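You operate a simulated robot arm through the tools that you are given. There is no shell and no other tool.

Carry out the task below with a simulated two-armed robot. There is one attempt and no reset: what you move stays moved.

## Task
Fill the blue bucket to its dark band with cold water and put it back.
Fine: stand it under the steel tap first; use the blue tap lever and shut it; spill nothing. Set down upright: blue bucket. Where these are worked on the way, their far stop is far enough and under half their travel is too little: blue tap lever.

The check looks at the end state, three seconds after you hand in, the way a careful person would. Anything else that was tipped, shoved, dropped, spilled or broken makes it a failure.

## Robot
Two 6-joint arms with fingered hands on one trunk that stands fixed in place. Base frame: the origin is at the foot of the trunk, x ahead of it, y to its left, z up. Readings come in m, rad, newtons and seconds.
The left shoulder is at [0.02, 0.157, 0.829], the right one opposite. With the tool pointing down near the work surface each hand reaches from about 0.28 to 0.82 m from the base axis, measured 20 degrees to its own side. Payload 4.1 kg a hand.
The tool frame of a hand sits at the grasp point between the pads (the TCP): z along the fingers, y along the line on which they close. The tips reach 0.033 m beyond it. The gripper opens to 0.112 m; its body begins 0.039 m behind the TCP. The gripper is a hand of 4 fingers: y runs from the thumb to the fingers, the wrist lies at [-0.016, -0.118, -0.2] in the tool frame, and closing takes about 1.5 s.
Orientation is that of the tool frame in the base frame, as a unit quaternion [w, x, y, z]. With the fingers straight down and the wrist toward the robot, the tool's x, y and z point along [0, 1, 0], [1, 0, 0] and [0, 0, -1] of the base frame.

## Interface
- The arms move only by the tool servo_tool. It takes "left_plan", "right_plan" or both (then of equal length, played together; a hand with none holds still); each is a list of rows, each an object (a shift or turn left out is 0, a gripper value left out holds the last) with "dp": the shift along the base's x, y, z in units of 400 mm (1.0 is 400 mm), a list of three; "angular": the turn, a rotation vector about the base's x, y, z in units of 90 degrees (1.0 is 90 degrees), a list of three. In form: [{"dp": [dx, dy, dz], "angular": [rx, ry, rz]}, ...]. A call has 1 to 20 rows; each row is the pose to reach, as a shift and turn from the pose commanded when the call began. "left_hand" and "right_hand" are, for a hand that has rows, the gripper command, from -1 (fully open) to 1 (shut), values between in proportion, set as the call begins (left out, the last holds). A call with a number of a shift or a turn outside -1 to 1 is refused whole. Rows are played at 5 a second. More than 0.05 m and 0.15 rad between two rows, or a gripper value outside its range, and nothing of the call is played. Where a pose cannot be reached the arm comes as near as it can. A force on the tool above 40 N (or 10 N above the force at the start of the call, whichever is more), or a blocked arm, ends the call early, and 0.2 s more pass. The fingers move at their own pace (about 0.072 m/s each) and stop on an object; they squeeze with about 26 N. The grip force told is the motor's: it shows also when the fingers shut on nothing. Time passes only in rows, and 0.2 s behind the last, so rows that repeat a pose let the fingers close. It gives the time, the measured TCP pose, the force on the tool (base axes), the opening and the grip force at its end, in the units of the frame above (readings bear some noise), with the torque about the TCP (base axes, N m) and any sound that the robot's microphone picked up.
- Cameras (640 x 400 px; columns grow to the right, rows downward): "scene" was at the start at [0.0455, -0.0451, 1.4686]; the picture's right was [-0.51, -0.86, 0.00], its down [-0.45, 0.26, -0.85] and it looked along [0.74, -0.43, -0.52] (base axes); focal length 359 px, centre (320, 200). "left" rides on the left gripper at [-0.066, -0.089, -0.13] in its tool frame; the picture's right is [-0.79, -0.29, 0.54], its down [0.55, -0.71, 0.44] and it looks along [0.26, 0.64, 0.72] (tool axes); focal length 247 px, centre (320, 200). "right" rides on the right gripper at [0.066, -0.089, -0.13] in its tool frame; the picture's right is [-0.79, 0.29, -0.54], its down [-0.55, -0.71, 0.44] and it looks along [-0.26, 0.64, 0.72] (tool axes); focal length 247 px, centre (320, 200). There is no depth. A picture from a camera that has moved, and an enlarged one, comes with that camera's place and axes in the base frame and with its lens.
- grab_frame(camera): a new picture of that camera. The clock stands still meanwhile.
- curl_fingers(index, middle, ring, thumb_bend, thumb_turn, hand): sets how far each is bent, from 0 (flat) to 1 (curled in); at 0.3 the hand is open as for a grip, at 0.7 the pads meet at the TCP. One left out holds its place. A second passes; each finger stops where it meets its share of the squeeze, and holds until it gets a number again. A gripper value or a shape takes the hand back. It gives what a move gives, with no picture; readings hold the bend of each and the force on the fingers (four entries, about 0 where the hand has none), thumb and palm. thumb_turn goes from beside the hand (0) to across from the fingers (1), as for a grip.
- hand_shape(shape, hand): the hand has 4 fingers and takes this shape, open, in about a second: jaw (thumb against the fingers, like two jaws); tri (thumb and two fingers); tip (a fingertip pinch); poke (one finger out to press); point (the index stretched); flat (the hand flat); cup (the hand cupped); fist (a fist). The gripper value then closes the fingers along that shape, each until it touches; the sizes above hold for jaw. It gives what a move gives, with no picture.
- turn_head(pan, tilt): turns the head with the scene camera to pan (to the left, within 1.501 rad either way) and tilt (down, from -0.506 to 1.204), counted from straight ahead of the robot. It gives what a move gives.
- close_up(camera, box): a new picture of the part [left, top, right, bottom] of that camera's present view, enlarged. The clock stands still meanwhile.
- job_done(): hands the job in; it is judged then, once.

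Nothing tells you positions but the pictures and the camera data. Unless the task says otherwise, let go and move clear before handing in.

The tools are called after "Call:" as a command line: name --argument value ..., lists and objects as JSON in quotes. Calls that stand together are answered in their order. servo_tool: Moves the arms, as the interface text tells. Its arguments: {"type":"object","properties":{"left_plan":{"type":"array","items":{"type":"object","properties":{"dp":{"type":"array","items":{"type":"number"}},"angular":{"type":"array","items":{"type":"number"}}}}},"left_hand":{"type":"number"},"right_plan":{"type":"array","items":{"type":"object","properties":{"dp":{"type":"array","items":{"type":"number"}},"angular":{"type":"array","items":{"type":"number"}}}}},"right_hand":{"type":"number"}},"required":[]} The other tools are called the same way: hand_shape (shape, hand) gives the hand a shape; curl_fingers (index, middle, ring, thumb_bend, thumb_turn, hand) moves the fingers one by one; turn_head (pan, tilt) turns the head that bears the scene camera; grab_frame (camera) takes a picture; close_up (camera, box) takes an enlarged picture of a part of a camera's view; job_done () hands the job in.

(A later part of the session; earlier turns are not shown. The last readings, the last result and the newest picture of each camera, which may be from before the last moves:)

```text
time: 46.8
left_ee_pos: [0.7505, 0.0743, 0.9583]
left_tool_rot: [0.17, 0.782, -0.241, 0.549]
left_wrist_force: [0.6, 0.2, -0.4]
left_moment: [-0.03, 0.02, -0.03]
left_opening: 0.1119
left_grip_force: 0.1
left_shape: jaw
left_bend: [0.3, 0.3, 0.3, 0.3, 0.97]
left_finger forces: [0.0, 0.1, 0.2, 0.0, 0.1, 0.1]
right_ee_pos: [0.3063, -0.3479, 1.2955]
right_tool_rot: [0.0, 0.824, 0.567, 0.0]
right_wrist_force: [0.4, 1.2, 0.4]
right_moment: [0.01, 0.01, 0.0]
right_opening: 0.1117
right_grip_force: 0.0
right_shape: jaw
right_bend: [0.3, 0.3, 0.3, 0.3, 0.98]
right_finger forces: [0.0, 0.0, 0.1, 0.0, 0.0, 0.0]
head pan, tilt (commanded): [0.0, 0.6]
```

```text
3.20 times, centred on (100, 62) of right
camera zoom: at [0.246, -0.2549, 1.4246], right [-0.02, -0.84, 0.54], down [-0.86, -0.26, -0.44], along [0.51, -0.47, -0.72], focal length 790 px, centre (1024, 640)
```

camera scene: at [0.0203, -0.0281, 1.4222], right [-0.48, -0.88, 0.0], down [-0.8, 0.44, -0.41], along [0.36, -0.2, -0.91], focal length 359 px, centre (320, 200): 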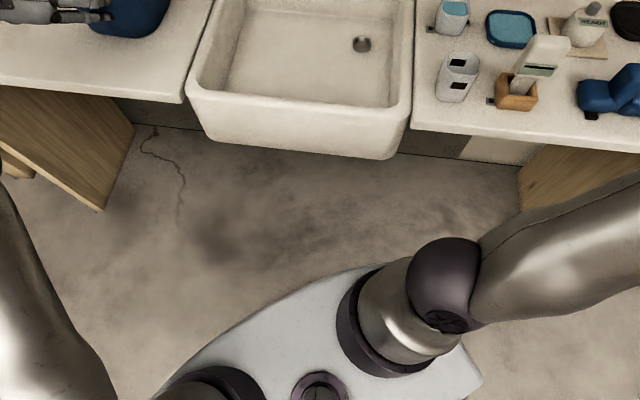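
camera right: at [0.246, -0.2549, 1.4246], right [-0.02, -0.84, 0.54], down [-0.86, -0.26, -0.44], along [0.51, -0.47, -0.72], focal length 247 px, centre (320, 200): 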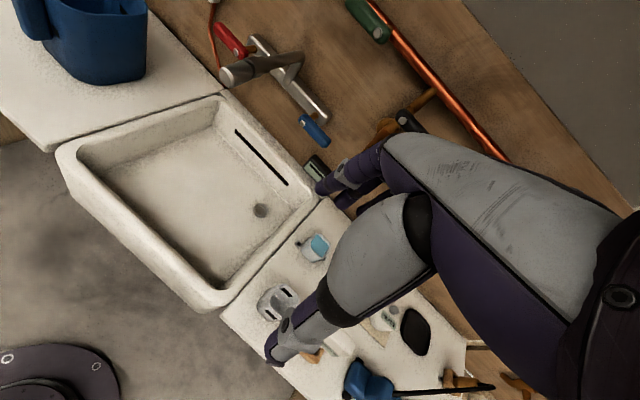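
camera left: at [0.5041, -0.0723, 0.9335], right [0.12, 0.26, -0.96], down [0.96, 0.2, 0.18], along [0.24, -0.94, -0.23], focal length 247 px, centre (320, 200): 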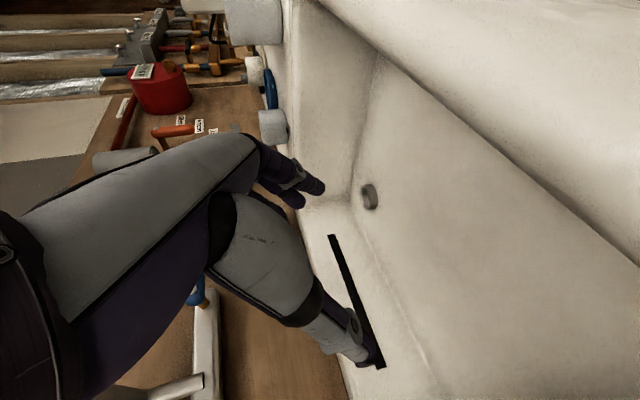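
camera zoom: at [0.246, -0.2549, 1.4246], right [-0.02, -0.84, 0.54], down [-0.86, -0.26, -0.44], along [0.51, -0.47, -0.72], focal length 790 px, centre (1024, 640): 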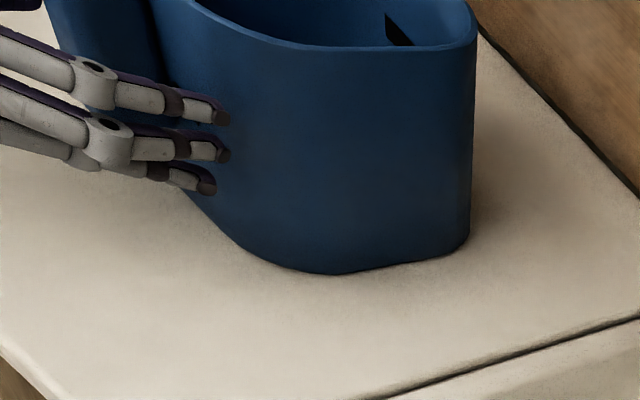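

Full depth reached; fingertips just touch the bucket wall. Now I'll close the fingers on the handle.

Call:
servo_tool --left_plan '[{"dp": [0, 0, 0]}, {"dp": [0, 0, 0]}, {"dp": [0, 0, 0]}, {"dp": [0, 0, 0]}, {"dp": [0, 0, 0]}, {"dp": [0, 0, 0]}, {"dp": [0, 0, 0]}, {"dp": [0, 0, 0]}, {"dp": [0, 0, 0]}, {"dp": [0, 0, 0]}]' --left_hand 1

Call:
close_up --camera "scene" --box '[220, 130, 380, 250]'

Call:
close_up --camera "right" --box '[0, 0, 200, 125]'

Call:
grab_frame --camera "left"

```text
time: 49.0
left_ee_pos: [0.7513, 0.0741, 0.9593]
left_tool_rot: [0.171, 0.782, -0.241, 0.549]
left_wrist_force: [-0.2, -1.0, -0.6]
left_moment: [0.06, -0.06, -0.02]
left_opening: 0.0272
left_grip_force: 26.2
left_shape: jaw
left_bend: [0.75, 0.57, 0.55, 0.74, 1.0]
left_finger forces: [13.0, 6.9, 3.2, 0.1, 23.3, 0.0]
right_ee_pos: [0.306, -0.3483, 1.2966]
right_tool_rot: [0.0, 0.824, 0.567, 0.001]
right_wrist_force: [-0.7, 0.2, 0.1]
right_moment: [0.04, 0.04, 0.03]
right_opening: 0.1118
right_grip_force: 0.0
right_shape: jaw
right_bend: [0.3, 0.3, 0.3, 0.3, 0.98]
right_finger forces: [0.1, 0.0, 0.0, 0.1, 0.0, 0.0]
head pan, tilt (commanded): [0.0, 0.6]
```

```text
3.33 times, centred on (300, 190) of scene
camera zoom: at [0.0564, 0.0004, 1.4639], right [0.0, -1.0, 0.0], down [-0.56, 0.0, -0.83], along [0.83, 0.0, -0.56], focal length 1198 px, centre (387, 233)
```

zoom: 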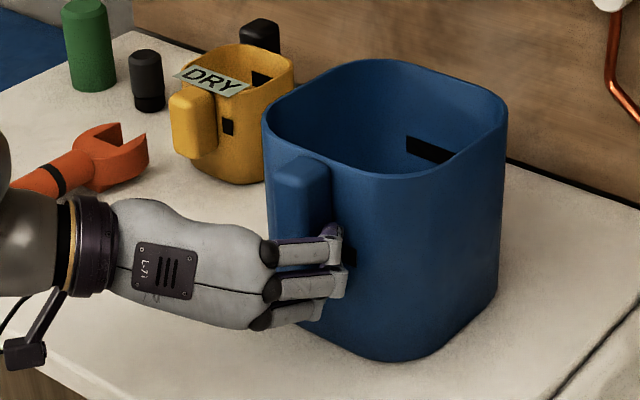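

```text
3.20 times, centred on (100, 62) of right
camera zoom: at [0.2461, -0.2549, 1.4246], right [-0.02, -0.84, 0.54], down [-0.86, -0.26, -0.44], along [0.51, -0.47, -0.72], focal length 790 px, centre (1024, 640)
```

zoom: 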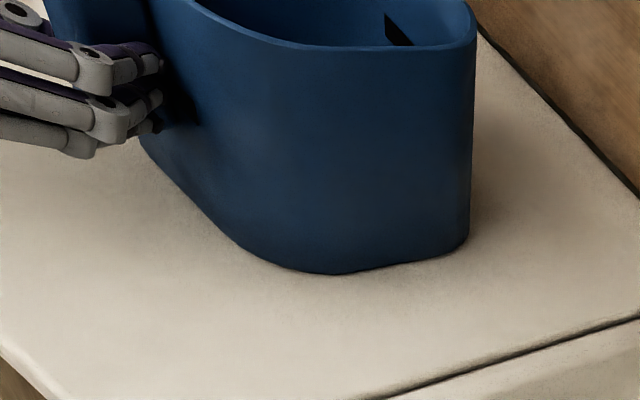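

```text
taken
camera left: at [0.683, 0.2288, 0.941], right [0.36, 0.1, -0.93], down [0.89, 0.25, 0.37], along [0.27, -0.96, 0.0], focal length 247 px, centre (320, 200)
```

left: 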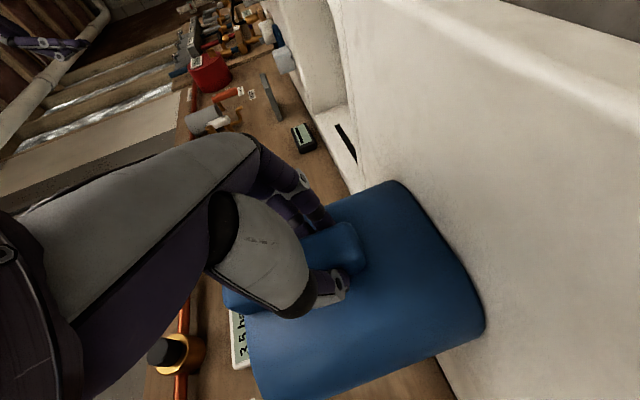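

The grip holds the handle (opening 27 mm, about 26 N). I'll lift the empty bucket 1.5 cm and check how it hangs.

Call:
servo_tool --left_plan '[{"dp": [0, 0, 0.0125]}, {"dp": [0, 0, 0.025]}, {"dp": [0, 0, 0.0375]}, {"dp": [0, 0, 0.0375]}, {"dp": [0, 0, 0.0375]}]'

Call:
close_up --camera "scene" --box '[220, 130, 380, 250]'

Call:
close_up --camera "right" --box '[0, 0, 200, 125]'

```text
time: 50.2
left_ee_pos: [0.7513, 0.0742, 0.9744]
left_tool_rot: [0.17, 0.782, -0.241, 0.55]
left_wrist_force: [0.6, 0.6, -3.2]
left_moment: [0.16, 0.15, 0.0]
left_opening: 0.027
left_grip_force: 26.2
left_shape: jaw
left_bend: [0.75, 0.57, 0.56, 0.74, 1.0]
left_finger forces: [14.8, 6.1, 2.8, 0.0, 23.6, 0.0]
right_ee_pos: [0.3065, -0.3478, 1.295]
right_tool_rot: [0.0, 0.824, 0.567, 0.0]
right_wrist_force: [0.1, 0.0, 0.8]
right_moment: [0.0, -0.03, -0.02]
right_opening: 0.1117
right_grip_force: 0.0
right_shape: jaw
right_bend: [0.3, 0.3, 0.3, 0.3, 0.98]
right_finger forces: [0.1, 0.0, 0.0, 0.0, 0.0, 0.1]
head pan, tilt (commanded): [0.0, 0.6]
```

```text
3.33 times, centred on (300, 190) of scene
camera zoom: at [0.0565, 0.0004, 1.4639], right [0.0, -1.0, 0.0], down [-0.56, 0.0, -0.83], along [0.83, 0.0, -0.56], focal length 1198 px, centre (387, 233)
```

zoom: 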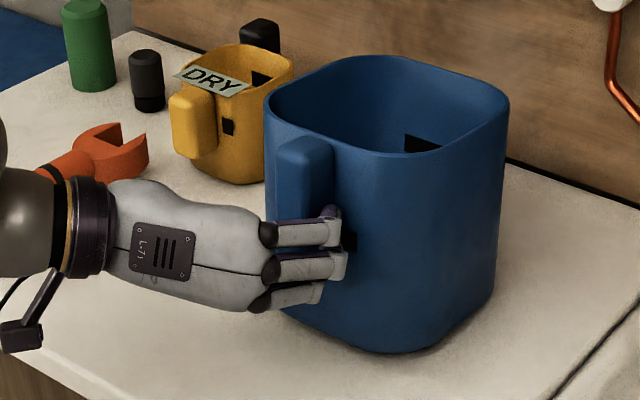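

```text
3.20 times, centred on (100, 62) of right
camera zoom: at [0.2461, -0.2549, 1.4245], right [-0.02, -0.84, 0.54], down [-0.86, -0.26, -0.44], along [0.51, -0.47, -0.72], focal length 790 px, centre (1024, 640)
```

zoom: 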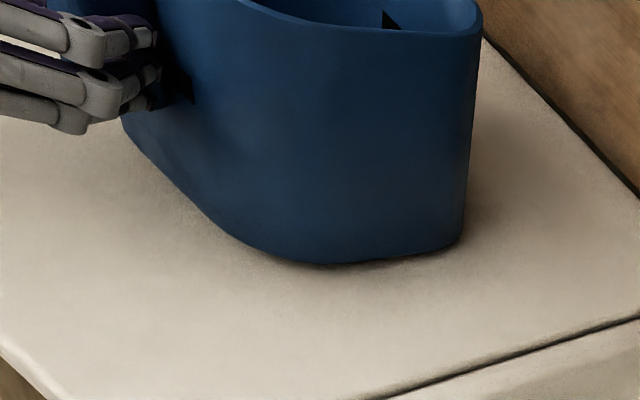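

It lifted, though the far edge may still be touching. I'll raise another 2 cm and check tilt.

Call:
servo_tool --left_plan '[{"dp": [0, 0, 0.0125]}, {"dp": [0, 0, 0.025]}, {"dp": [0, 0, 0.0375]}, {"dp": [0, 0, 0.05]}, {"dp": [0, 0, 0.05]}]'

Call:
close_up --camera "scene" --box '[220, 130, 380, 250]'

Call:
close_up --camera "right" --box '[0, 0, 200, 125]'

```text
time: 51.4
left_ee_pos: [0.7507, 0.0731, 0.9937]
left_tool_rot: [0.169, 0.782, -0.241, 0.549]
left_wrist_force: [-0.1, 0.3, -2.6]
left_moment: [0.18, 0.22, -0.02]
left_opening: 0.0268
left_grip_force: 25.5
left_shape: jaw
left_bend: [0.75, 0.57, 0.57, 0.74, 1.0]
left_finger forces: [15.6, 5.3, 2.8, 0.1, 23.9, 0.0]
right_ee_pos: [0.3062, -0.3477, 1.2952]
right_tool_rot: [0.0, 0.824, 0.566, 0.001]
right_wrist_force: [0.2, -0.7, -1.4]
right_moment: [-0.01, -0.01, 0.03]
right_opening: 0.1117
right_grip_force: 0.1
right_shape: jaw
right_bend: [0.3, 0.3, 0.3, 0.3, 0.98]
right_finger forces: [0.1, 0.0, 0.0, 0.0, 0.0, 0.0]
head pan, tilt (commanded): [0.0, 0.6]
```

```text
3.33 times, centred on (300, 190) of scene
camera zoom: at [0.0565, 0.0004, 1.4639], right [0.0, -1.0, 0.0], down [-0.56, 0.0, -0.83], along [0.83, 0.0, -0.56], focal length 1198 px, centre (387, 233)
```

zoom: 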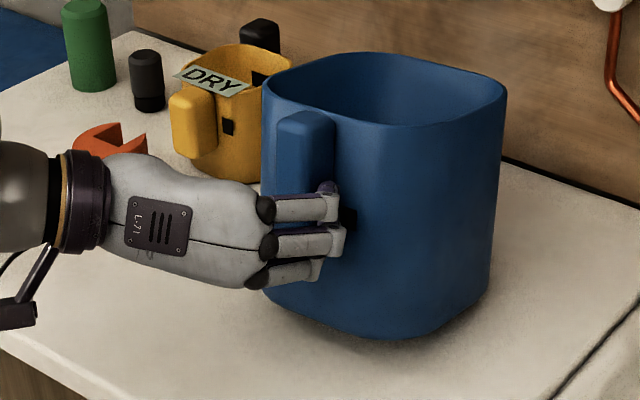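

```text
3.20 times, centred on (100, 62) of right
camera zoom: at [0.2461, -0.2549, 1.4245], right [-0.02, -0.84, 0.54], down [-0.86, -0.26, -0.44], along [0.51, -0.47, -0.72], focal length 790 px, centre (1024, 640)
```

zoom: 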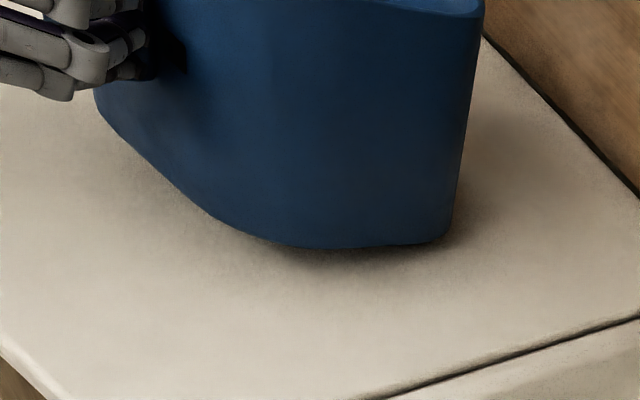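

The pinch acts like a hinge: the far edge stays on the counter, so this single-hand grip can't hold the bucket level, and certainly not full. I'll set it back down, slide it nearer along the counter, and plan a two-handed carry.

Call:
servo_tool --left_plan '[{"dp": [0, 0, -0.0225]}, {"dp": [0, 0, -0.045]}, {"dp": [0, 0, -0.0675]}, {"dp": [0, 0, -0.085]}, {"dp": [0, 0, -0.085]}]'

Call:
close_up --camera "scene" --box '[220, 130, 380, 250]'

Call:
close_up --camera "right" --box '[0, 0, 200, 125]'

```text
time: 52.6
left_ee_pos: [0.7518, 0.074, 0.9599]
left_tool_rot: [0.171, 0.782, -0.241, 0.549]
left_wrist_force: [0.0, -0.3, 0.0]
left_moment: [0.03, -0.24, 0.0]
left_opening: 0.0267
left_grip_force: 26.1
left_shape: jaw
left_bend: [0.75, 0.57, 0.55, 0.74, 1.0]
left_finger forces: [12.2, 8.3, 4.2, 0.0, 24.4, 0.0]
right_ee_pos: [0.3054, -0.3498, 1.2949]
right_tool_rot: [0.0, 0.824, 0.566, 0.0]
right_wrist_force: [0.8, 0.0, 0.0]
right_moment: [0.02, -0.01, 0.01]
right_opening: 0.1118
right_grip_force: 0.0
right_shape: jaw
right_bend: [0.3, 0.3, 0.3, 0.3, 0.98]
right_finger forces: [0.0, 0.0, 0.0, 0.1, 0.0, 0.0]
head pan, tilt (commanded): [0.0, 0.6]
```

```text
3.33 times, centred on (300, 190) of scene
camera zoom: at [0.0563, 0.0004, 1.4639], right [0.0, -1.0, 0.0], down [-0.56, 0.0, -0.83], along [0.83, 0.0, -0.56], focal length 1198 px, centre (387, 233)
```

zoom: 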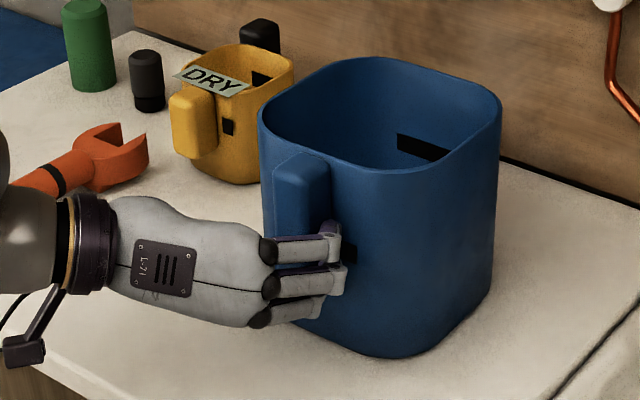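

```text
3.20 times, centred on (100, 62) of right
camera zoom: at [0.246, -0.2549, 1.4246], right [-0.02, -0.84, 0.54], down [-0.86, -0.26, -0.44], along [0.51, -0.47, -0.72], focal length 790 px, centre (1024, 640)
```

zoom: 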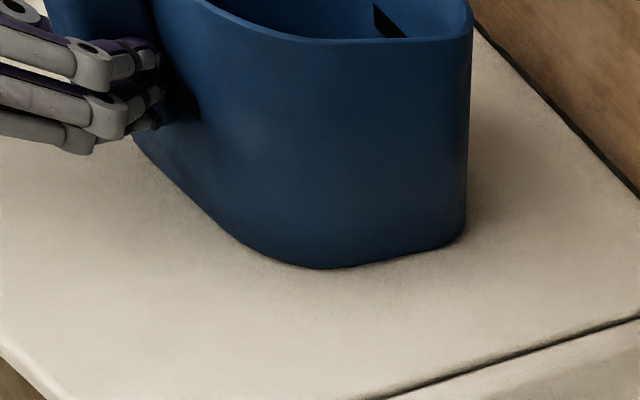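

The bucket is flat on the counter again. I'll drag it by the handle toward me and slightly right (about 11 cm and 7 cm), letting the hand pitch increase as it comes closer.

Call:
servo_tool --left_plan '[{"dp": [-0.0283, 0.0012, 0.0], "angular": [0.0133, 0.0195, 0.0]}, {"dp": [-0.0565, 0.0023, 0.0], "angular": [0.0267, 0.039, 0.0]}, {"dp": [-0.0848, 0.0035, 0.0], "angular": [0.04, 0.0585, 0.0]}, {"dp": [-0.113, 0.0046, 0.0], "angular": [0.0534, 0.078, 0.0]}, {"dp": [-0.1413, 0.0058, 0.0], "angular": [0.0667, 0.0974, 0.0]}, {"dp": [-0.1695, 0.0069, 0.0], "angular": [0.08, 0.1169, 0.0]}, {"dp": [-0.1978, 0.0081, 0.0], "angular": [0.0934, 0.1364, 0.0]}, {"dp": [-0.226, 0.0092, 0.0], "angular": [0.1067, 0.1559, 0.0]}, {"dp": [-0.226, 0.0092, 0.0], "angular": [0.1067, 0.1559, 0.0]}]'

Call:
grab_frame --camera "scene"

Call:
grab_frame --camera "right"

```text
time: 54.6
left_ee_pos: [0.6619, 0.0776, 0.9605]
left_tool_rot: [0.131, 0.855, -0.263, 0.428]
left_wrist_force: [3.9, -0.5, 12.1]
left_moment: [-0.4, -0.61, 0.19]
left_opening: 0.0265
left_grip_force: 25.9
left_shape: jaw
left_bend: [0.75, 0.57, 0.54, 0.74, 1.0]
left_finger forces: [14.7, 7.0, 10.8, 0.0, 26.9, 0.0]
right_ee_pos: [0.3063, -0.3484, 1.296]
right_tool_rot: [0.0, 0.824, 0.566, 0.0]
right_wrist_force: [-0.4, -0.4, -1.1]
right_moment: [0.01, -0.01, -0.03]
right_opening: 0.1119
right_grip_force: 0.0
right_shape: jaw
right_bend: [0.3, 0.3, 0.3, 0.3, 0.98]
right_finger forces: [0.0, 0.0, 0.1, 0.0, 0.0, 0.1]
head pan, tilt (commanded): [0.0, 0.6]
```

```text
taken
camera scene: at [0.0561, 0.0004, 1.4639], right [0.0, -1.0, 0.0], down [-0.56, 0.0, -0.83], along [0.83, 0.0, -0.56], focal length 359 px, centre (320, 200)
```

scene: 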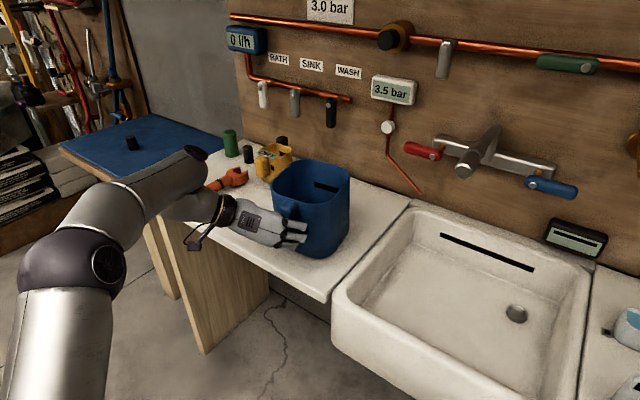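

```text
taken
camera right: at [0.2458, -0.2549, 1.4246], right [-0.02, -0.84, 0.54], down [-0.86, -0.26, -0.44], along [0.51, -0.47, -0.72], focal length 247 px, centre (320, 200)
```

right: 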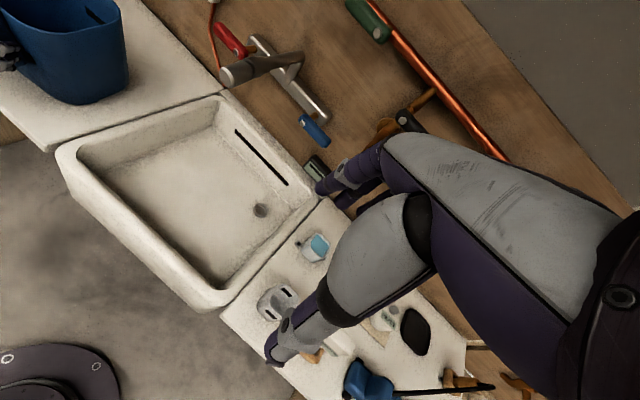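

The bucket slides well. I'll drag the rest of the way, easing the downward pressure slightly.

Call:
servo_tool --left_plan '[{"dp": [-0.02, 0.0005, 0.004]}, {"dp": [-0.045, 0.001, 0.004]}, {"dp": [-0.07, 0.0015, 0.004]}, {"dp": [-0.095, 0.002, 0.004]}, {"dp": [-0.115, 0.003, 0.004]}, {"dp": [-0.115, 0.003, 0.004]}]'

Call:
grab_frame --camera "scene"

Call:
close_up --camera "right" --box '[0, 0, 240, 150]'

Call:
close_up --camera "scene" --box '[220, 140, 420, 290]'

```text
time: 56.0
left_ee_pos: [0.6158, 0.0783, 0.9607]
left_tool_rot: [0.132, 0.854, -0.264, 0.428]
left_wrist_force: [3.5, -0.4, 6.5]
left_moment: [-0.24, -0.39, 0.11]
left_opening: 0.0266
left_grip_force: 25.9
left_shape: jaw
left_bend: [0.75, 0.57, 0.55, 0.74, 1.0]
left_finger forces: [14.8, 7.1, 7.9, 0.0, 25.9, 0.0]
right_ee_pos: [0.306, -0.3474, 1.2947]
right_tool_rot: [0.0, 0.824, 0.567, -0.001]
right_wrist_force: [0.7, 0.5, 0.7]
right_moment: [0.02, 0.03, 0.0]
right_opening: 0.1116
right_grip_force: 0.1
right_shape: jaw
right_bend: [0.3, 0.3, 0.3, 0.3, 0.98]
right_finger forces: [0.1, 0.0, 0.0, 0.0, 0.1, 0.0]
head pan, tilt (commanded): [0.0, 0.6]
```

```text
taken
camera scene: at [0.0563, 0.0004, 1.4639], right [0.0, -1.0, 0.0], down [-0.56, 0.0, -0.83], along [0.83, 0.0, -0.56], focal length 359 px, centre (320, 200)
```

scene: 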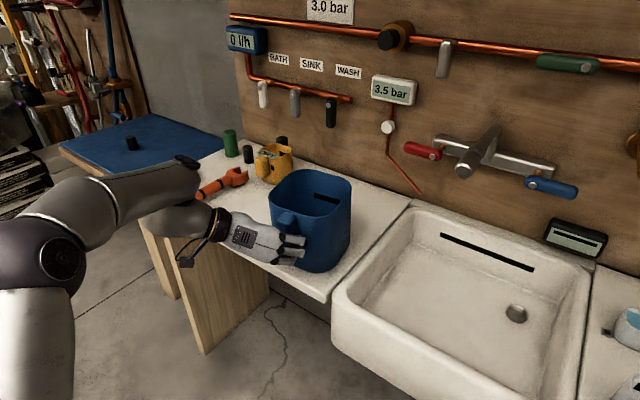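

```text
2.67 times, centred on (120, 75) of right
camera zoom: at [0.246, -0.2549, 1.4246], right [-0.02, -0.84, 0.54], down [-0.86, -0.26, -0.44], along [0.51, -0.47, -0.72], focal length 659 px, centre (853, 533)
```

zoom: 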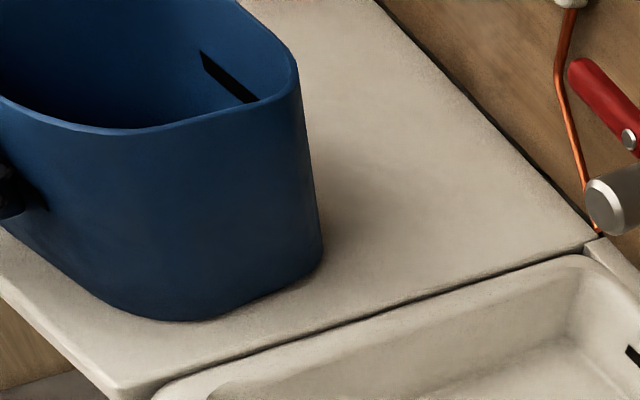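

```text
2.67 times, centred on (320, 215) of scene
camera zoom: at [0.0563, 0.0004, 1.4639], right [0.0, -1.0, 0.0], down [-0.56, 0.0, -0.83], along [0.83, 0.0, -0.56], focal length 958 px, centre (320, 160)
```

zoom: 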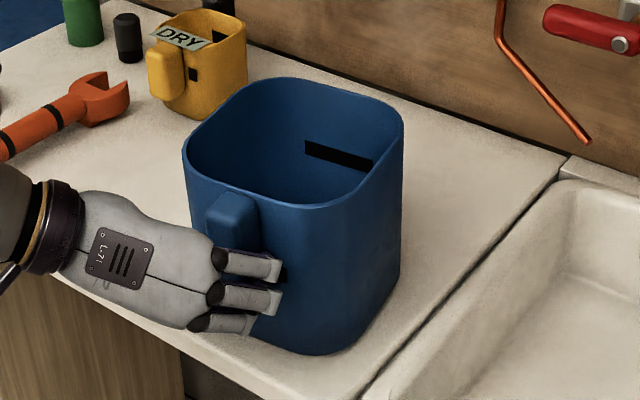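

The bucket now stands near the seam (centre about u 0.58, v 0.415). For the full carry I'll use both hands: left pinching the front wall over the handle from above, right pinching the right wall. First I'll open the left hand and back it out.

Call:
servo_tool --left_plan '[{"dp": [0, 0, 0]}, {"dp": [0, 0, 0]}, {"dp": [0, 0, 0]}, {"dp": [0, 0, 0]}, {"dp": [0, 0, 0]}, {"dp": [0, 0, 0]}, {"dp": [-0.054, 0.037, 0.049]}, {"dp": [-0.108, 0.073, 0.098]}, {"dp": [-0.161, 0.11, 0.146]}, {"dp": [-0.215, 0.1466, 0.195]}]' --left_hand -1

Call:
grab_frame --camera "scene"

Call:
close_up --camera "scene" --box '[220, 140, 420, 290]'

```text
time: 58.2
left_ee_pos: [0.5301, 0.1371, 1.0398]
left_tool_rot: [0.131, 0.855, -0.263, 0.427]
left_wrist_force: [-0.1, -0.6, -0.7]
left_moment: [-0.01, -0.03, 0.0]
left_opening: 0.1116
left_grip_force: 0.0
left_shape: jaw
left_bend: [0.3, 0.3, 0.3, 0.3, 0.98]
left_finger forces: [0.0, 0.1, 0.0, 0.1, 0.0, 0.0]
right_ee_pos: [0.3077, -0.3492, 1.2953]
right_tool_rot: [0.0, 0.824, 0.566, 0.0]
right_wrist_force: [0.4, 0.1, 0.3]
right_moment: [-0.02, 0.0, 0.02]
right_opening: 0.1119
right_grip_force: 0.0
right_shape: jaw
right_bend: [0.3, 0.3, 0.3, 0.3, 0.98]
right_finger forces: [0.0, 0.1, 0.1, 0.1, 0.0, 0.0]
head pan, tilt (commanded): [0.0, 0.6]
```

```text
taken
camera scene: at [0.0568, 0.0003, 1.4639], right [0.0, -1.0, 0.0], down [-0.57, 0.0, -0.82], along [0.82, 0.0, -0.57], focal length 359 px, centre (320, 200)
```

scene: 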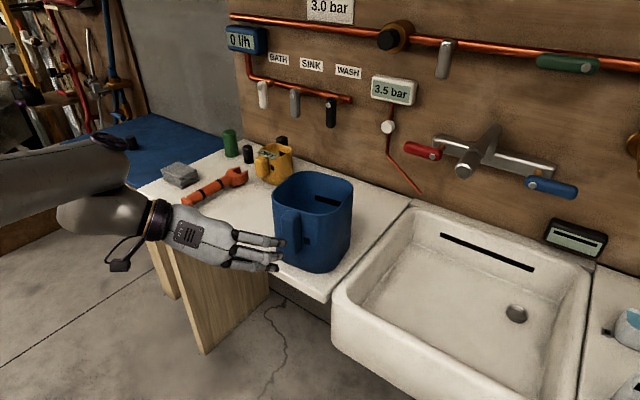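

```text
2.67 times, centred on (320, 215) of scene
camera zoom: at [0.0568, 0.0003, 1.4639], right [0.0, -1.0, 0.0], down [-0.57, 0.0, -0.82], along [0.82, 0.0, -0.57], focal length 958 px, centre (320, 160)
```

zoom: 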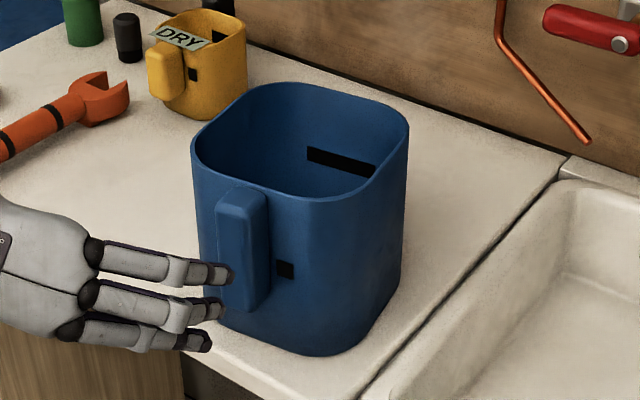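

The bucket stands flat and free. I'll raise the left hand clear and turn it to a natural fingers-down orientation with the thumb toward me.

Call:
servo_tool --left_plan '[{"dp": [-0.06, -0.02, 0.08]}, {"dp": [-0.12, -0.05, 0.16], "angular": [-0.0092, 0.0491, 0.0709]}, {"dp": [-0.18, -0.08, 0.24], "angular": [-0.0184, 0.0983, 0.1418]}, {"dp": [-0.23, -0.11, 0.32], "angular": [-0.0276, 0.1474, 0.2127]}, {"dp": [-0.275, -0.1425, 0.4], "angular": [-0.0369, 0.1965, 0.2836]}, {"dp": [-0.275, -0.1425, 0.4], "angular": [-0.0461, 0.2457, 0.3545]}, {"dp": [-0.275, -0.1425, 0.4], "angular": [-0.0553, 0.2948, 0.4254]}, {"dp": [-0.275, -0.1425, 0.4], "angular": [-0.0645, 0.3439, 0.4962]}, {"dp": [-0.275, -0.1425, 0.4], "angular": [-0.0737, 0.393, 0.5671]}, {"dp": [-0.275, -0.1425, 0.4], "angular": [-0.0829, 0.4422, 0.638]}, {"dp": [-0.275, -0.1425, 0.4], "angular": [-0.0922, 0.4913, 0.7089]}, {"dp": [-0.275, -0.1425, 0.4], "angular": [-0.1014, 0.5404, 0.7798]}, {"dp": [-0.275, -0.1425, 0.4], "angular": [-0.1106, 0.5896, 0.8507]}, {"dp": [-0.275, -0.1425, 0.4], "angular": [-0.1198, 0.6387, 0.9216]}, {"dp": [-0.275, -0.1425, 0.4], "angular": [-0.1198, 0.6387, 0.9216]}]'

Call:
grab_frame --camera "scene"

Call:
grab_frame --camera "left"

```text
time: 61.4
left_ee_pos: [0.4207, 0.0795, 1.1993]
left_tool_rot: [-0.002, 0.884, 0.467, 0.0]
left_wrist_force: [-0.4, -0.1, -0.4]
left_moment: [-0.03, -0.01, -0.02]
left_opening: 0.1117
left_grip_force: 0.0
left_shape: jaw
left_bend: [0.3, 0.3, 0.3, 0.3, 0.98]
left_finger forces: [0.0, 0.1, 0.0, 0.0, 0.0, 0.0]
right_ee_pos: [0.3069, -0.3469, 1.2957]
right_tool_rot: [-0.001, 0.824, 0.566, 0.0]
right_wrist_force: [0.1, 0.2, -0.3]
right_moment: [0.0, -0.01, -0.05]
right_opening: 0.1118
right_grip_force: 0.1
right_shape: jaw
right_bend: [0.3, 0.3, 0.3, 0.3, 0.98]
right_finger forces: [0.0, 0.0, 0.1, 0.1, 0.1, 0.2]
head pan, tilt (commanded): [0.0, 0.6]
```

```text
taken
camera scene: at [0.0563, 0.0004, 1.4639], right [0.0, -1.0, 0.0], down [-0.56, 0.0, -0.83], along [0.83, 0.0, -0.56], focal length 359 px, centre (320, 200)
```

scene: 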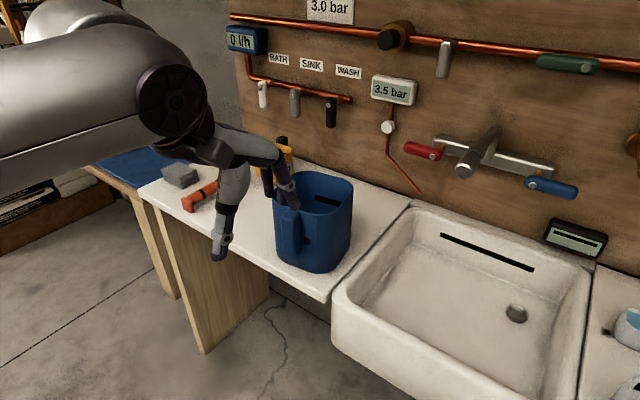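

```text
taken
camera left: at [0.3096, 0.0757, 1.3298], right [-0.68, -0.49, -0.54], down [-0.28, 0.86, -0.43], along [0.68, -0.15, -0.72], focal length 247 px, centre (320, 200)
```

left: 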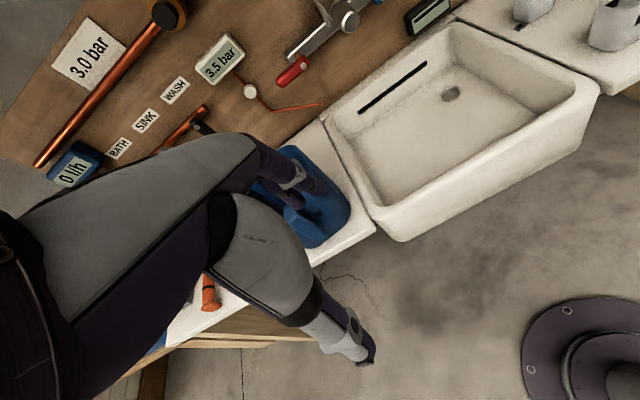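

The left hand is now naturally fingers-down and fully reached. I'll refine the bucket's pose from the left and right cameras.

Call:
close_up --camera "left" --box '[240, 110, 400, 260]'

Call:
close_up --camera "right" --box '[0, 0, 240, 150]'

Call:
close_up --camera "scene" --box '[200, 120, 400, 290]'

```text
2.67 times, centred on (320, 185) of left
camera zoom: at [0.3096, 0.0757, 1.3298], right [-0.68, -0.49, -0.54], down [-0.28, 0.86, -0.43], along [0.68, -0.15, -0.72], focal length 659 px, centre (320, 240)
```

zoom: 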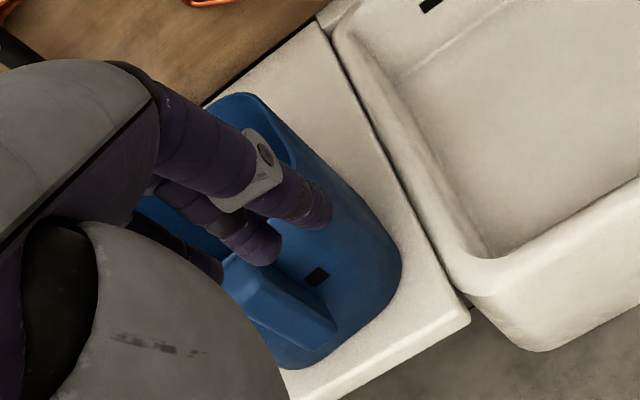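

```text
2.67 times, centred on (120, 75) of right
camera zoom: at [0.246, -0.2549, 1.4246], right [-0.02, -0.84, 0.54], down [-0.86, -0.26, -0.44], along [0.51, -0.47, -0.72], focal length 659 px, centre (853, 533)
```

zoom: 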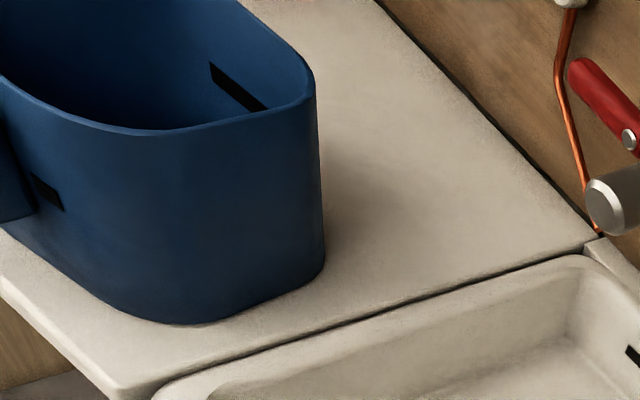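

```text
2.35 times, centred on (300, 205) of scene
camera zoom: at [0.0563, 0.0004, 1.4639], right [0.0, -1.0, 0.0], down [-0.56, 0.0, -0.83], along [0.83, 0.0, -0.56], focal length 846 px, centre (367, 188)
```

zoom: 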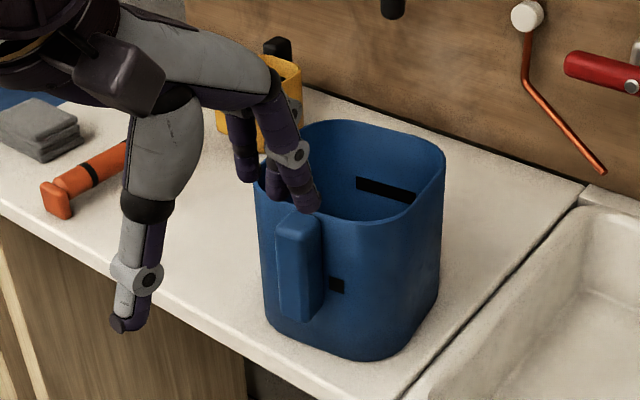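

By triangulation the bucket is centred near (u 0.596, v 0.433), turned about 10°, with the rim at z≈1.022 and the band at ≈0.952. I'll bring the left hand above the handle and front wall, turned to match.

Call:
servo_tool --left_plan '[{"dp": [0.097, -0.009, 0.0], "angular": [0, 0, 0.037]}, {"dp": [0.194, -0.018, 0.0], "angular": [0, 0, 0.074]}, {"dp": [0.291, -0.027, -0.03], "angular": [0, 0, 0.1111]}, {"dp": [0.388, -0.035, -0.09], "angular": [0, 0, 0.1111]}, {"dp": [0.485, -0.044, -0.15], "angular": [0, 0, 0.1111]}, {"dp": [0.5825, -0.053, -0.2], "angular": [0, 0, 0.1111]}, {"dp": [0.5825, -0.053, -0.2], "angular": [0, 0, 0.1111]}]'

Call:
grab_frame --camera "scene"

Call:
close_up --camera "scene" --box '[200, 120, 400, 290]'

Call:
close_up --camera "right" --box '[0, 0, 240, 150]'

Call:
grab_frame --camera "left"

```text
time: 63.0
left_ee_pos: [0.6522, 0.0594, 1.1205]
left_tool_rot: [-0.002, 0.841, 0.542, 0.001]
left_wrist_force: [-0.3, -0.8, -0.4]
left_moment: [-0.03, 0.0, 0.02]
left_opening: 0.1116
left_grip_force: 0.0
left_shape: jaw
left_bend: [0.3, 0.3, 0.3, 0.3, 0.98]
left_finger forces: [0.0, 0.0, 0.0, 0.0, 0.0, 0.1]
right_ee_pos: [0.3067, -0.3476, 1.2953]
right_tool_rot: [0.0, 0.824, 0.567, 0.0]
right_wrist_force: [-0.5, 0.6, 0.8]
right_moment: [0.03, 0.01, 0.03]
right_opening: 0.1116
right_grip_force: 0.1
right_shape: jaw
right_bend: [0.3, 0.3, 0.3, 0.3, 0.98]
right_finger forces: [0.0, 0.0, 0.0, 0.0, 0.1, 0.1]
head pan, tilt (commanded): [0.0, 0.6]
```

```text
taken
camera scene: at [0.0562, 0.0005, 1.4639], right [0.0, -1.0, 0.0], down [-0.56, 0.0, -0.83], along [0.83, 0.0, -0.56], focal length 359 px, centre (320, 200)
```

scene: 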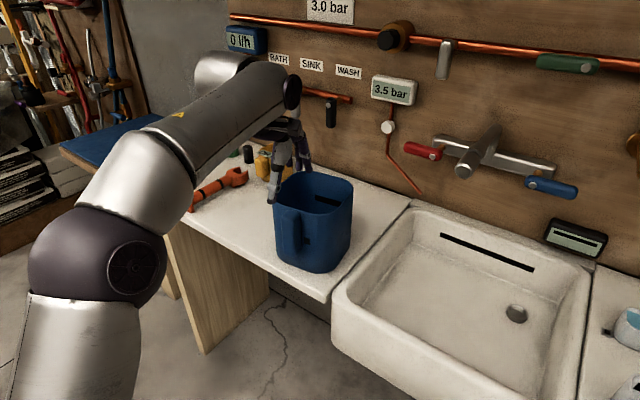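

```text
2.35 times, centred on (300, 205) of scene
camera zoom: at [0.0562, 0.0005, 1.4639], right [0.0, -1.0, 0.0], down [-0.56, 0.0, -0.83], along [0.83, 0.0, -0.56], focal length 846 px, centre (367, 188)
```

zoom: 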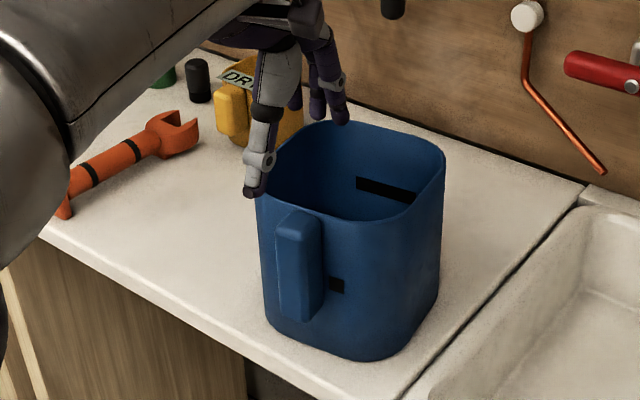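

```text
2.67 times, centred on (120, 75) of right
camera zoom: at [0.2459, -0.2549, 1.4246], right [-0.02, -0.84, 0.54], down [-0.86, -0.26, -0.44], along [0.51, -0.47, -0.72], focal length 659 px, centre (853, 533)
```

zoom: 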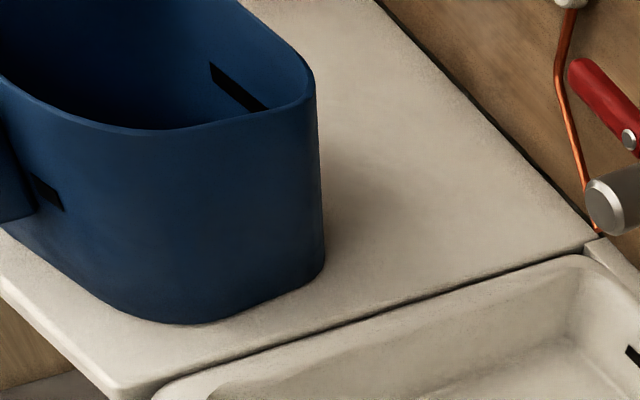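

```text
taken
camera left: at [0.5454, 0.0361, 1.2498], right [-0.59, -0.6, -0.54], down [-0.42, 0.8, -0.43], along [0.69, -0.03, -0.72], focal length 247 px, centre (320, 200)
```

left: 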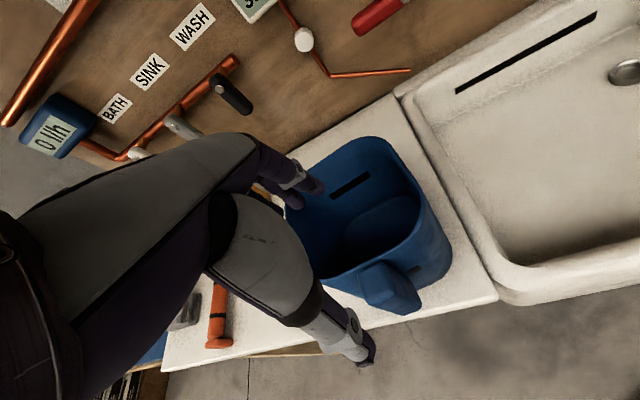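

Aligned: fingers will drop inside the front wall and the thumb outside the handle. Descending now.

Call:
servo_tool --left_plan '[{"dp": [-0.005, 0.002, -0.08]}, {"dp": [-0.005, 0.002, -0.16]}, {"dp": [-0.005, 0.002, -0.24]}, {"dp": [-0.005, 0.002, -0.318]}, {"dp": [-0.005, 0.002, -0.318]}]'

Call:
close_up --camera "scene" --box '[200, 120, 400, 290]'

Call:
grab_frame --camera "left"

Call:
close_up --camera "right" --box '[0, 0, 240, 150]'

```text
time: 64.2
left_ee_pos: [0.6502, 0.0605, 0.9915]
left_tool_rot: [-0.001, 0.84, 0.543, 0.001]
left_wrist_force: [0.4, 0.5, -0.3]
left_moment: [0.01, 0.0, -0.01]
left_opening: 0.112
left_grip_force: 0.1
left_shape: jaw
left_bend: [0.3, 0.3, 0.3, 0.3, 0.98]
left_finger forces: [0.0, 0.0, 0.0, 0.0, 0.1, 0.0]
right_ee_pos: [0.3058, -0.3494, 1.2953]
right_tool_rot: [-0.001, 0.824, 0.566, 0.001]
right_wrist_force: [-0.1, 1.1, 0.8]
right_moment: [0.02, -0.02, 0.02]
right_opening: 0.1118
right_grip_force: 0.1
right_shape: jaw
right_bend: [0.3, 0.3, 0.3, 0.3, 0.98]
right_finger forces: [0.0, 0.1, 0.0, 0.0, 0.0, 0.0]
head pan, tilt (commanded): [0.0, 0.6]
```

```text
2.35 times, centred on (300, 205) of scene
camera zoom: at [0.0563, 0.0004, 1.4639], right [0.0, -1.0, 0.0], down [-0.56, 0.0, -0.83], along [0.83, 0.0, -0.56], focal length 846 px, centre (367, 188)
```

zoom: 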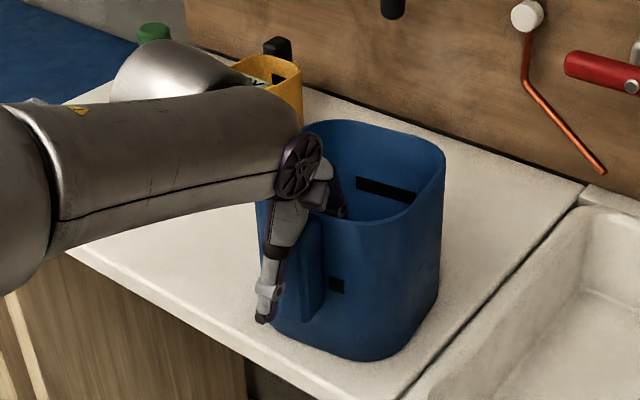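

```text
taken
camera left: at [0.5429, 0.036, 1.122], right [-0.59, -0.6, -0.54], down [-0.42, 0.8, -0.43], along [0.69, -0.03, -0.72], focal length 247 px, centre (320, 200)
```

left: 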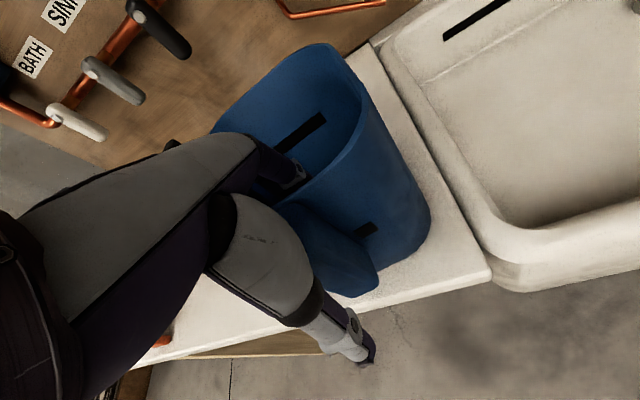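

```text
2.67 times, centred on (120, 75) of right
camera zoom: at [0.246, -0.2549, 1.4246], right [-0.02, -0.84, 0.54], down [-0.86, -0.26, -0.44], along [0.51, -0.47, -0.72], focal length 659 px, centre (853, 533)
```

zoom: 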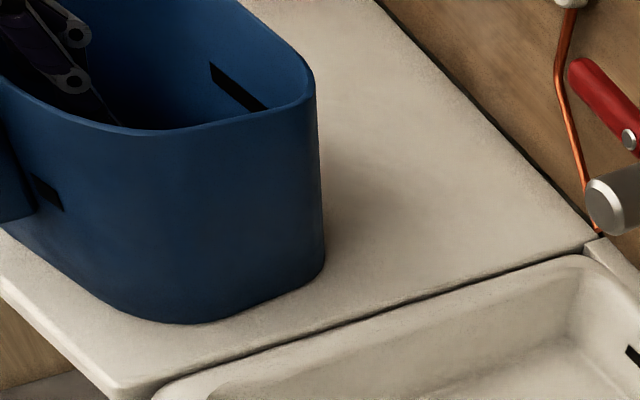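

No contact on the way down. Closing the hand on wall + handle.

Call:
servo_tool --left_plan '[{"dp": [0, 0, 0]}, {"dp": [0, 0, 0]}, {"dp": [0, 0, 0]}, {"dp": [0, 0, 0]}, {"dp": [0, 0, 0]}, {"dp": [0, 0, 0]}, {"dp": [0, 0, 0]}, {"dp": [0, 0, 0]}, {"dp": [0, 0, 0]}, {"dp": [0, 0, 0]}]' --left_hand 1

Call:
close_up --camera "scene" --box '[200, 120, 400, 290]'

Call:
grab_frame --camera "left"

Call:
close_up --camera "right" --box '[0, 0, 240, 150]'

```text
time: 66.4
left_ee_pos: [0.6507, 0.0596, 0.9913]
left_tool_rot: [-0.002, 0.84, 0.542, 0.0]
left_wrist_force: [-1.2, -0.6, -0.2]
left_moment: [0.01, -0.03, -0.1]
left_opening: 0.0339
left_grip_force: 26.2
left_shape: jaw
left_bend: [0.74, 0.6, 0.58, 0.72, 1.0]
left_finger forces: [13.3, 7.1, 3.0, 0.0, 23.3, 0.0]
right_ee_pos: [0.305, -0.3482, 1.2955]
right_tool_rot: [0.0, 0.824, 0.566, 0.001]
right_wrist_force: [0.3, 0.0, -0.3]
right_moment: [0.03, -0.02, 0.02]
right_opening: 0.1118
right_grip_force: 0.1
right_shape: jaw
right_bend: [0.3, 0.3, 0.3, 0.3, 0.98]
right_finger forces: [0.0, 0.0, 0.0, 0.0, 0.1, 0.0]
head pan, tilt (commanded): [0.0, 0.6]
```

```text
2.35 times, centred on (300, 205) of scene
camera zoom: at [0.0564, 0.0004, 1.4639], right [0.0, -1.0, 0.0], down [-0.56, 0.0, -0.83], along [0.83, 0.0, -0.56], focal length 846 px, centre (367, 188)
```

zoom: 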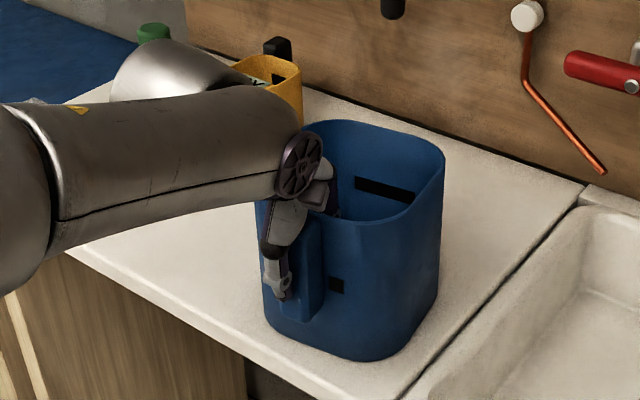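

```text
taken
camera left: at [0.543, 0.0361, 1.1223], right [-0.59, -0.6, -0.54], down [-0.42, 0.8, -0.43], along [0.69, -0.03, -0.72], focal length 247 px, centre (320, 200)
```

left: 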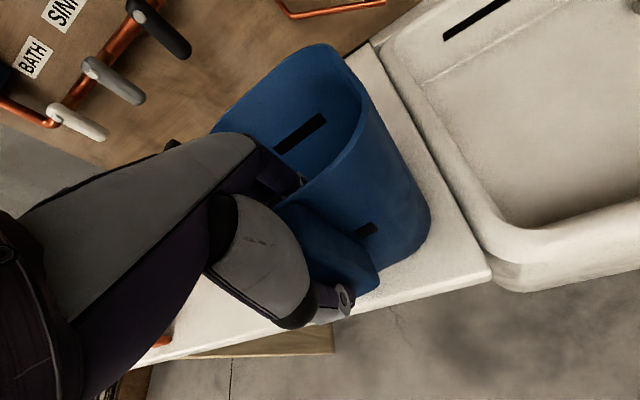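

```text
2.67 times, centred on (120, 75) of right
camera zoom: at [0.2461, -0.2549, 1.4246], right [-0.02, -0.84, 0.54], down [-0.86, -0.26, -0.44], along [0.51, -0.47, -0.72], focal length 659 px, centre (853, 533)
```

zoom: 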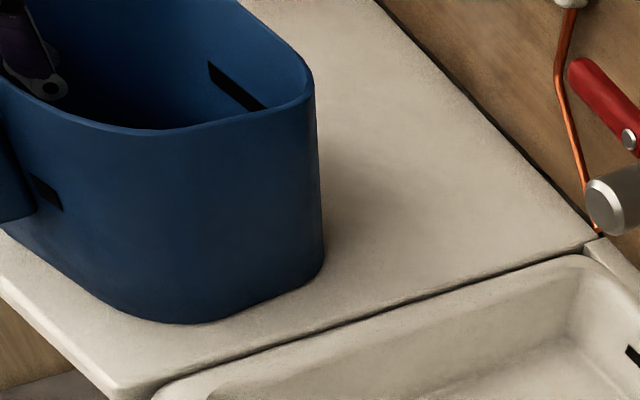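

Good grip (34 mm, about 26 N). Test lift of 2 cm with this rim grip.

Call:
servo_tool --left_plan '[{"dp": [0, 0, 0.0125]}, {"dp": [0, 0, 0.025]}, {"dp": [0, 0, 0.0375]}, {"dp": [0, 0, 0.05]}, {"dp": [0, 0, 0.05]}, {"dp": [0, 0, 0.05]}]'

Call:
close_up --camera "scene" --box '[200, 120, 400, 290]'

Call:
close_up --camera "right" --box '[0, 0, 240, 150]'

```text
time: 67.8
left_ee_pos: [0.6504, 0.0601, 1.012]
left_tool_rot: [-0.002, 0.84, 0.543, 0.0]
left_wrist_force: [0.1, 0.4, -2.7]
left_moment: [0.12, 0.18, -0.01]
left_opening: 0.034
left_grip_force: 25.9
left_shape: jaw
left_bend: [0.74, 0.6, 0.58, 0.73, 1.0]
left_finger forces: [14.0, 6.8, 3.0, 0.0, 23.7, 0.0]
right_ee_pos: [0.3073, -0.3478, 1.2953]
right_tool_rot: [0.0, 0.824, 0.567, 0.0]
right_wrist_force: [-0.4, 0.1, 0.0]
right_moment: [-0.01, 0.03, 0.0]
right_opening: 0.1117
right_grip_force: 0.1
right_shape: jaw
right_bend: [0.3, 0.3, 0.3, 0.3, 0.98]
right_finger forces: [0.1, 0.0, 0.0, 0.1, 0.1, 0.0]
head pan, tilt (commanded): [0.0, 0.6]
```

```text
2.35 times, centred on (300, 205) of scene
camera zoom: at [0.0565, 0.0004, 1.4639], right [0.0, -1.0, 0.0], down [-0.56, 0.0, -0.83], along [0.83, 0.0, -0.56], focal length 846 px, centre (367, 188)
```

zoom: 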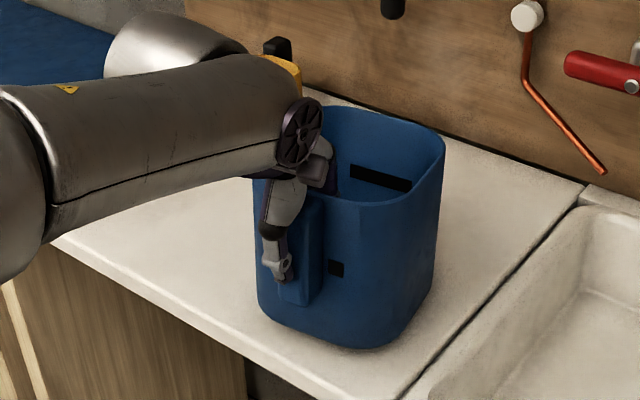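

```text
2.67 times, centred on (120, 75) of right
camera zoom: at [0.2461, -0.2549, 1.4245], right [-0.02, -0.84, 0.54], down [-0.86, -0.26, -0.44], along [0.51, -0.47, -0.72], focal length 659 px, centre (853, 533)
```

zoom: 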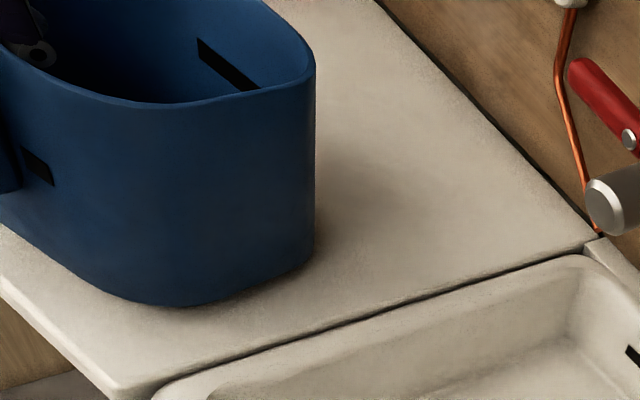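

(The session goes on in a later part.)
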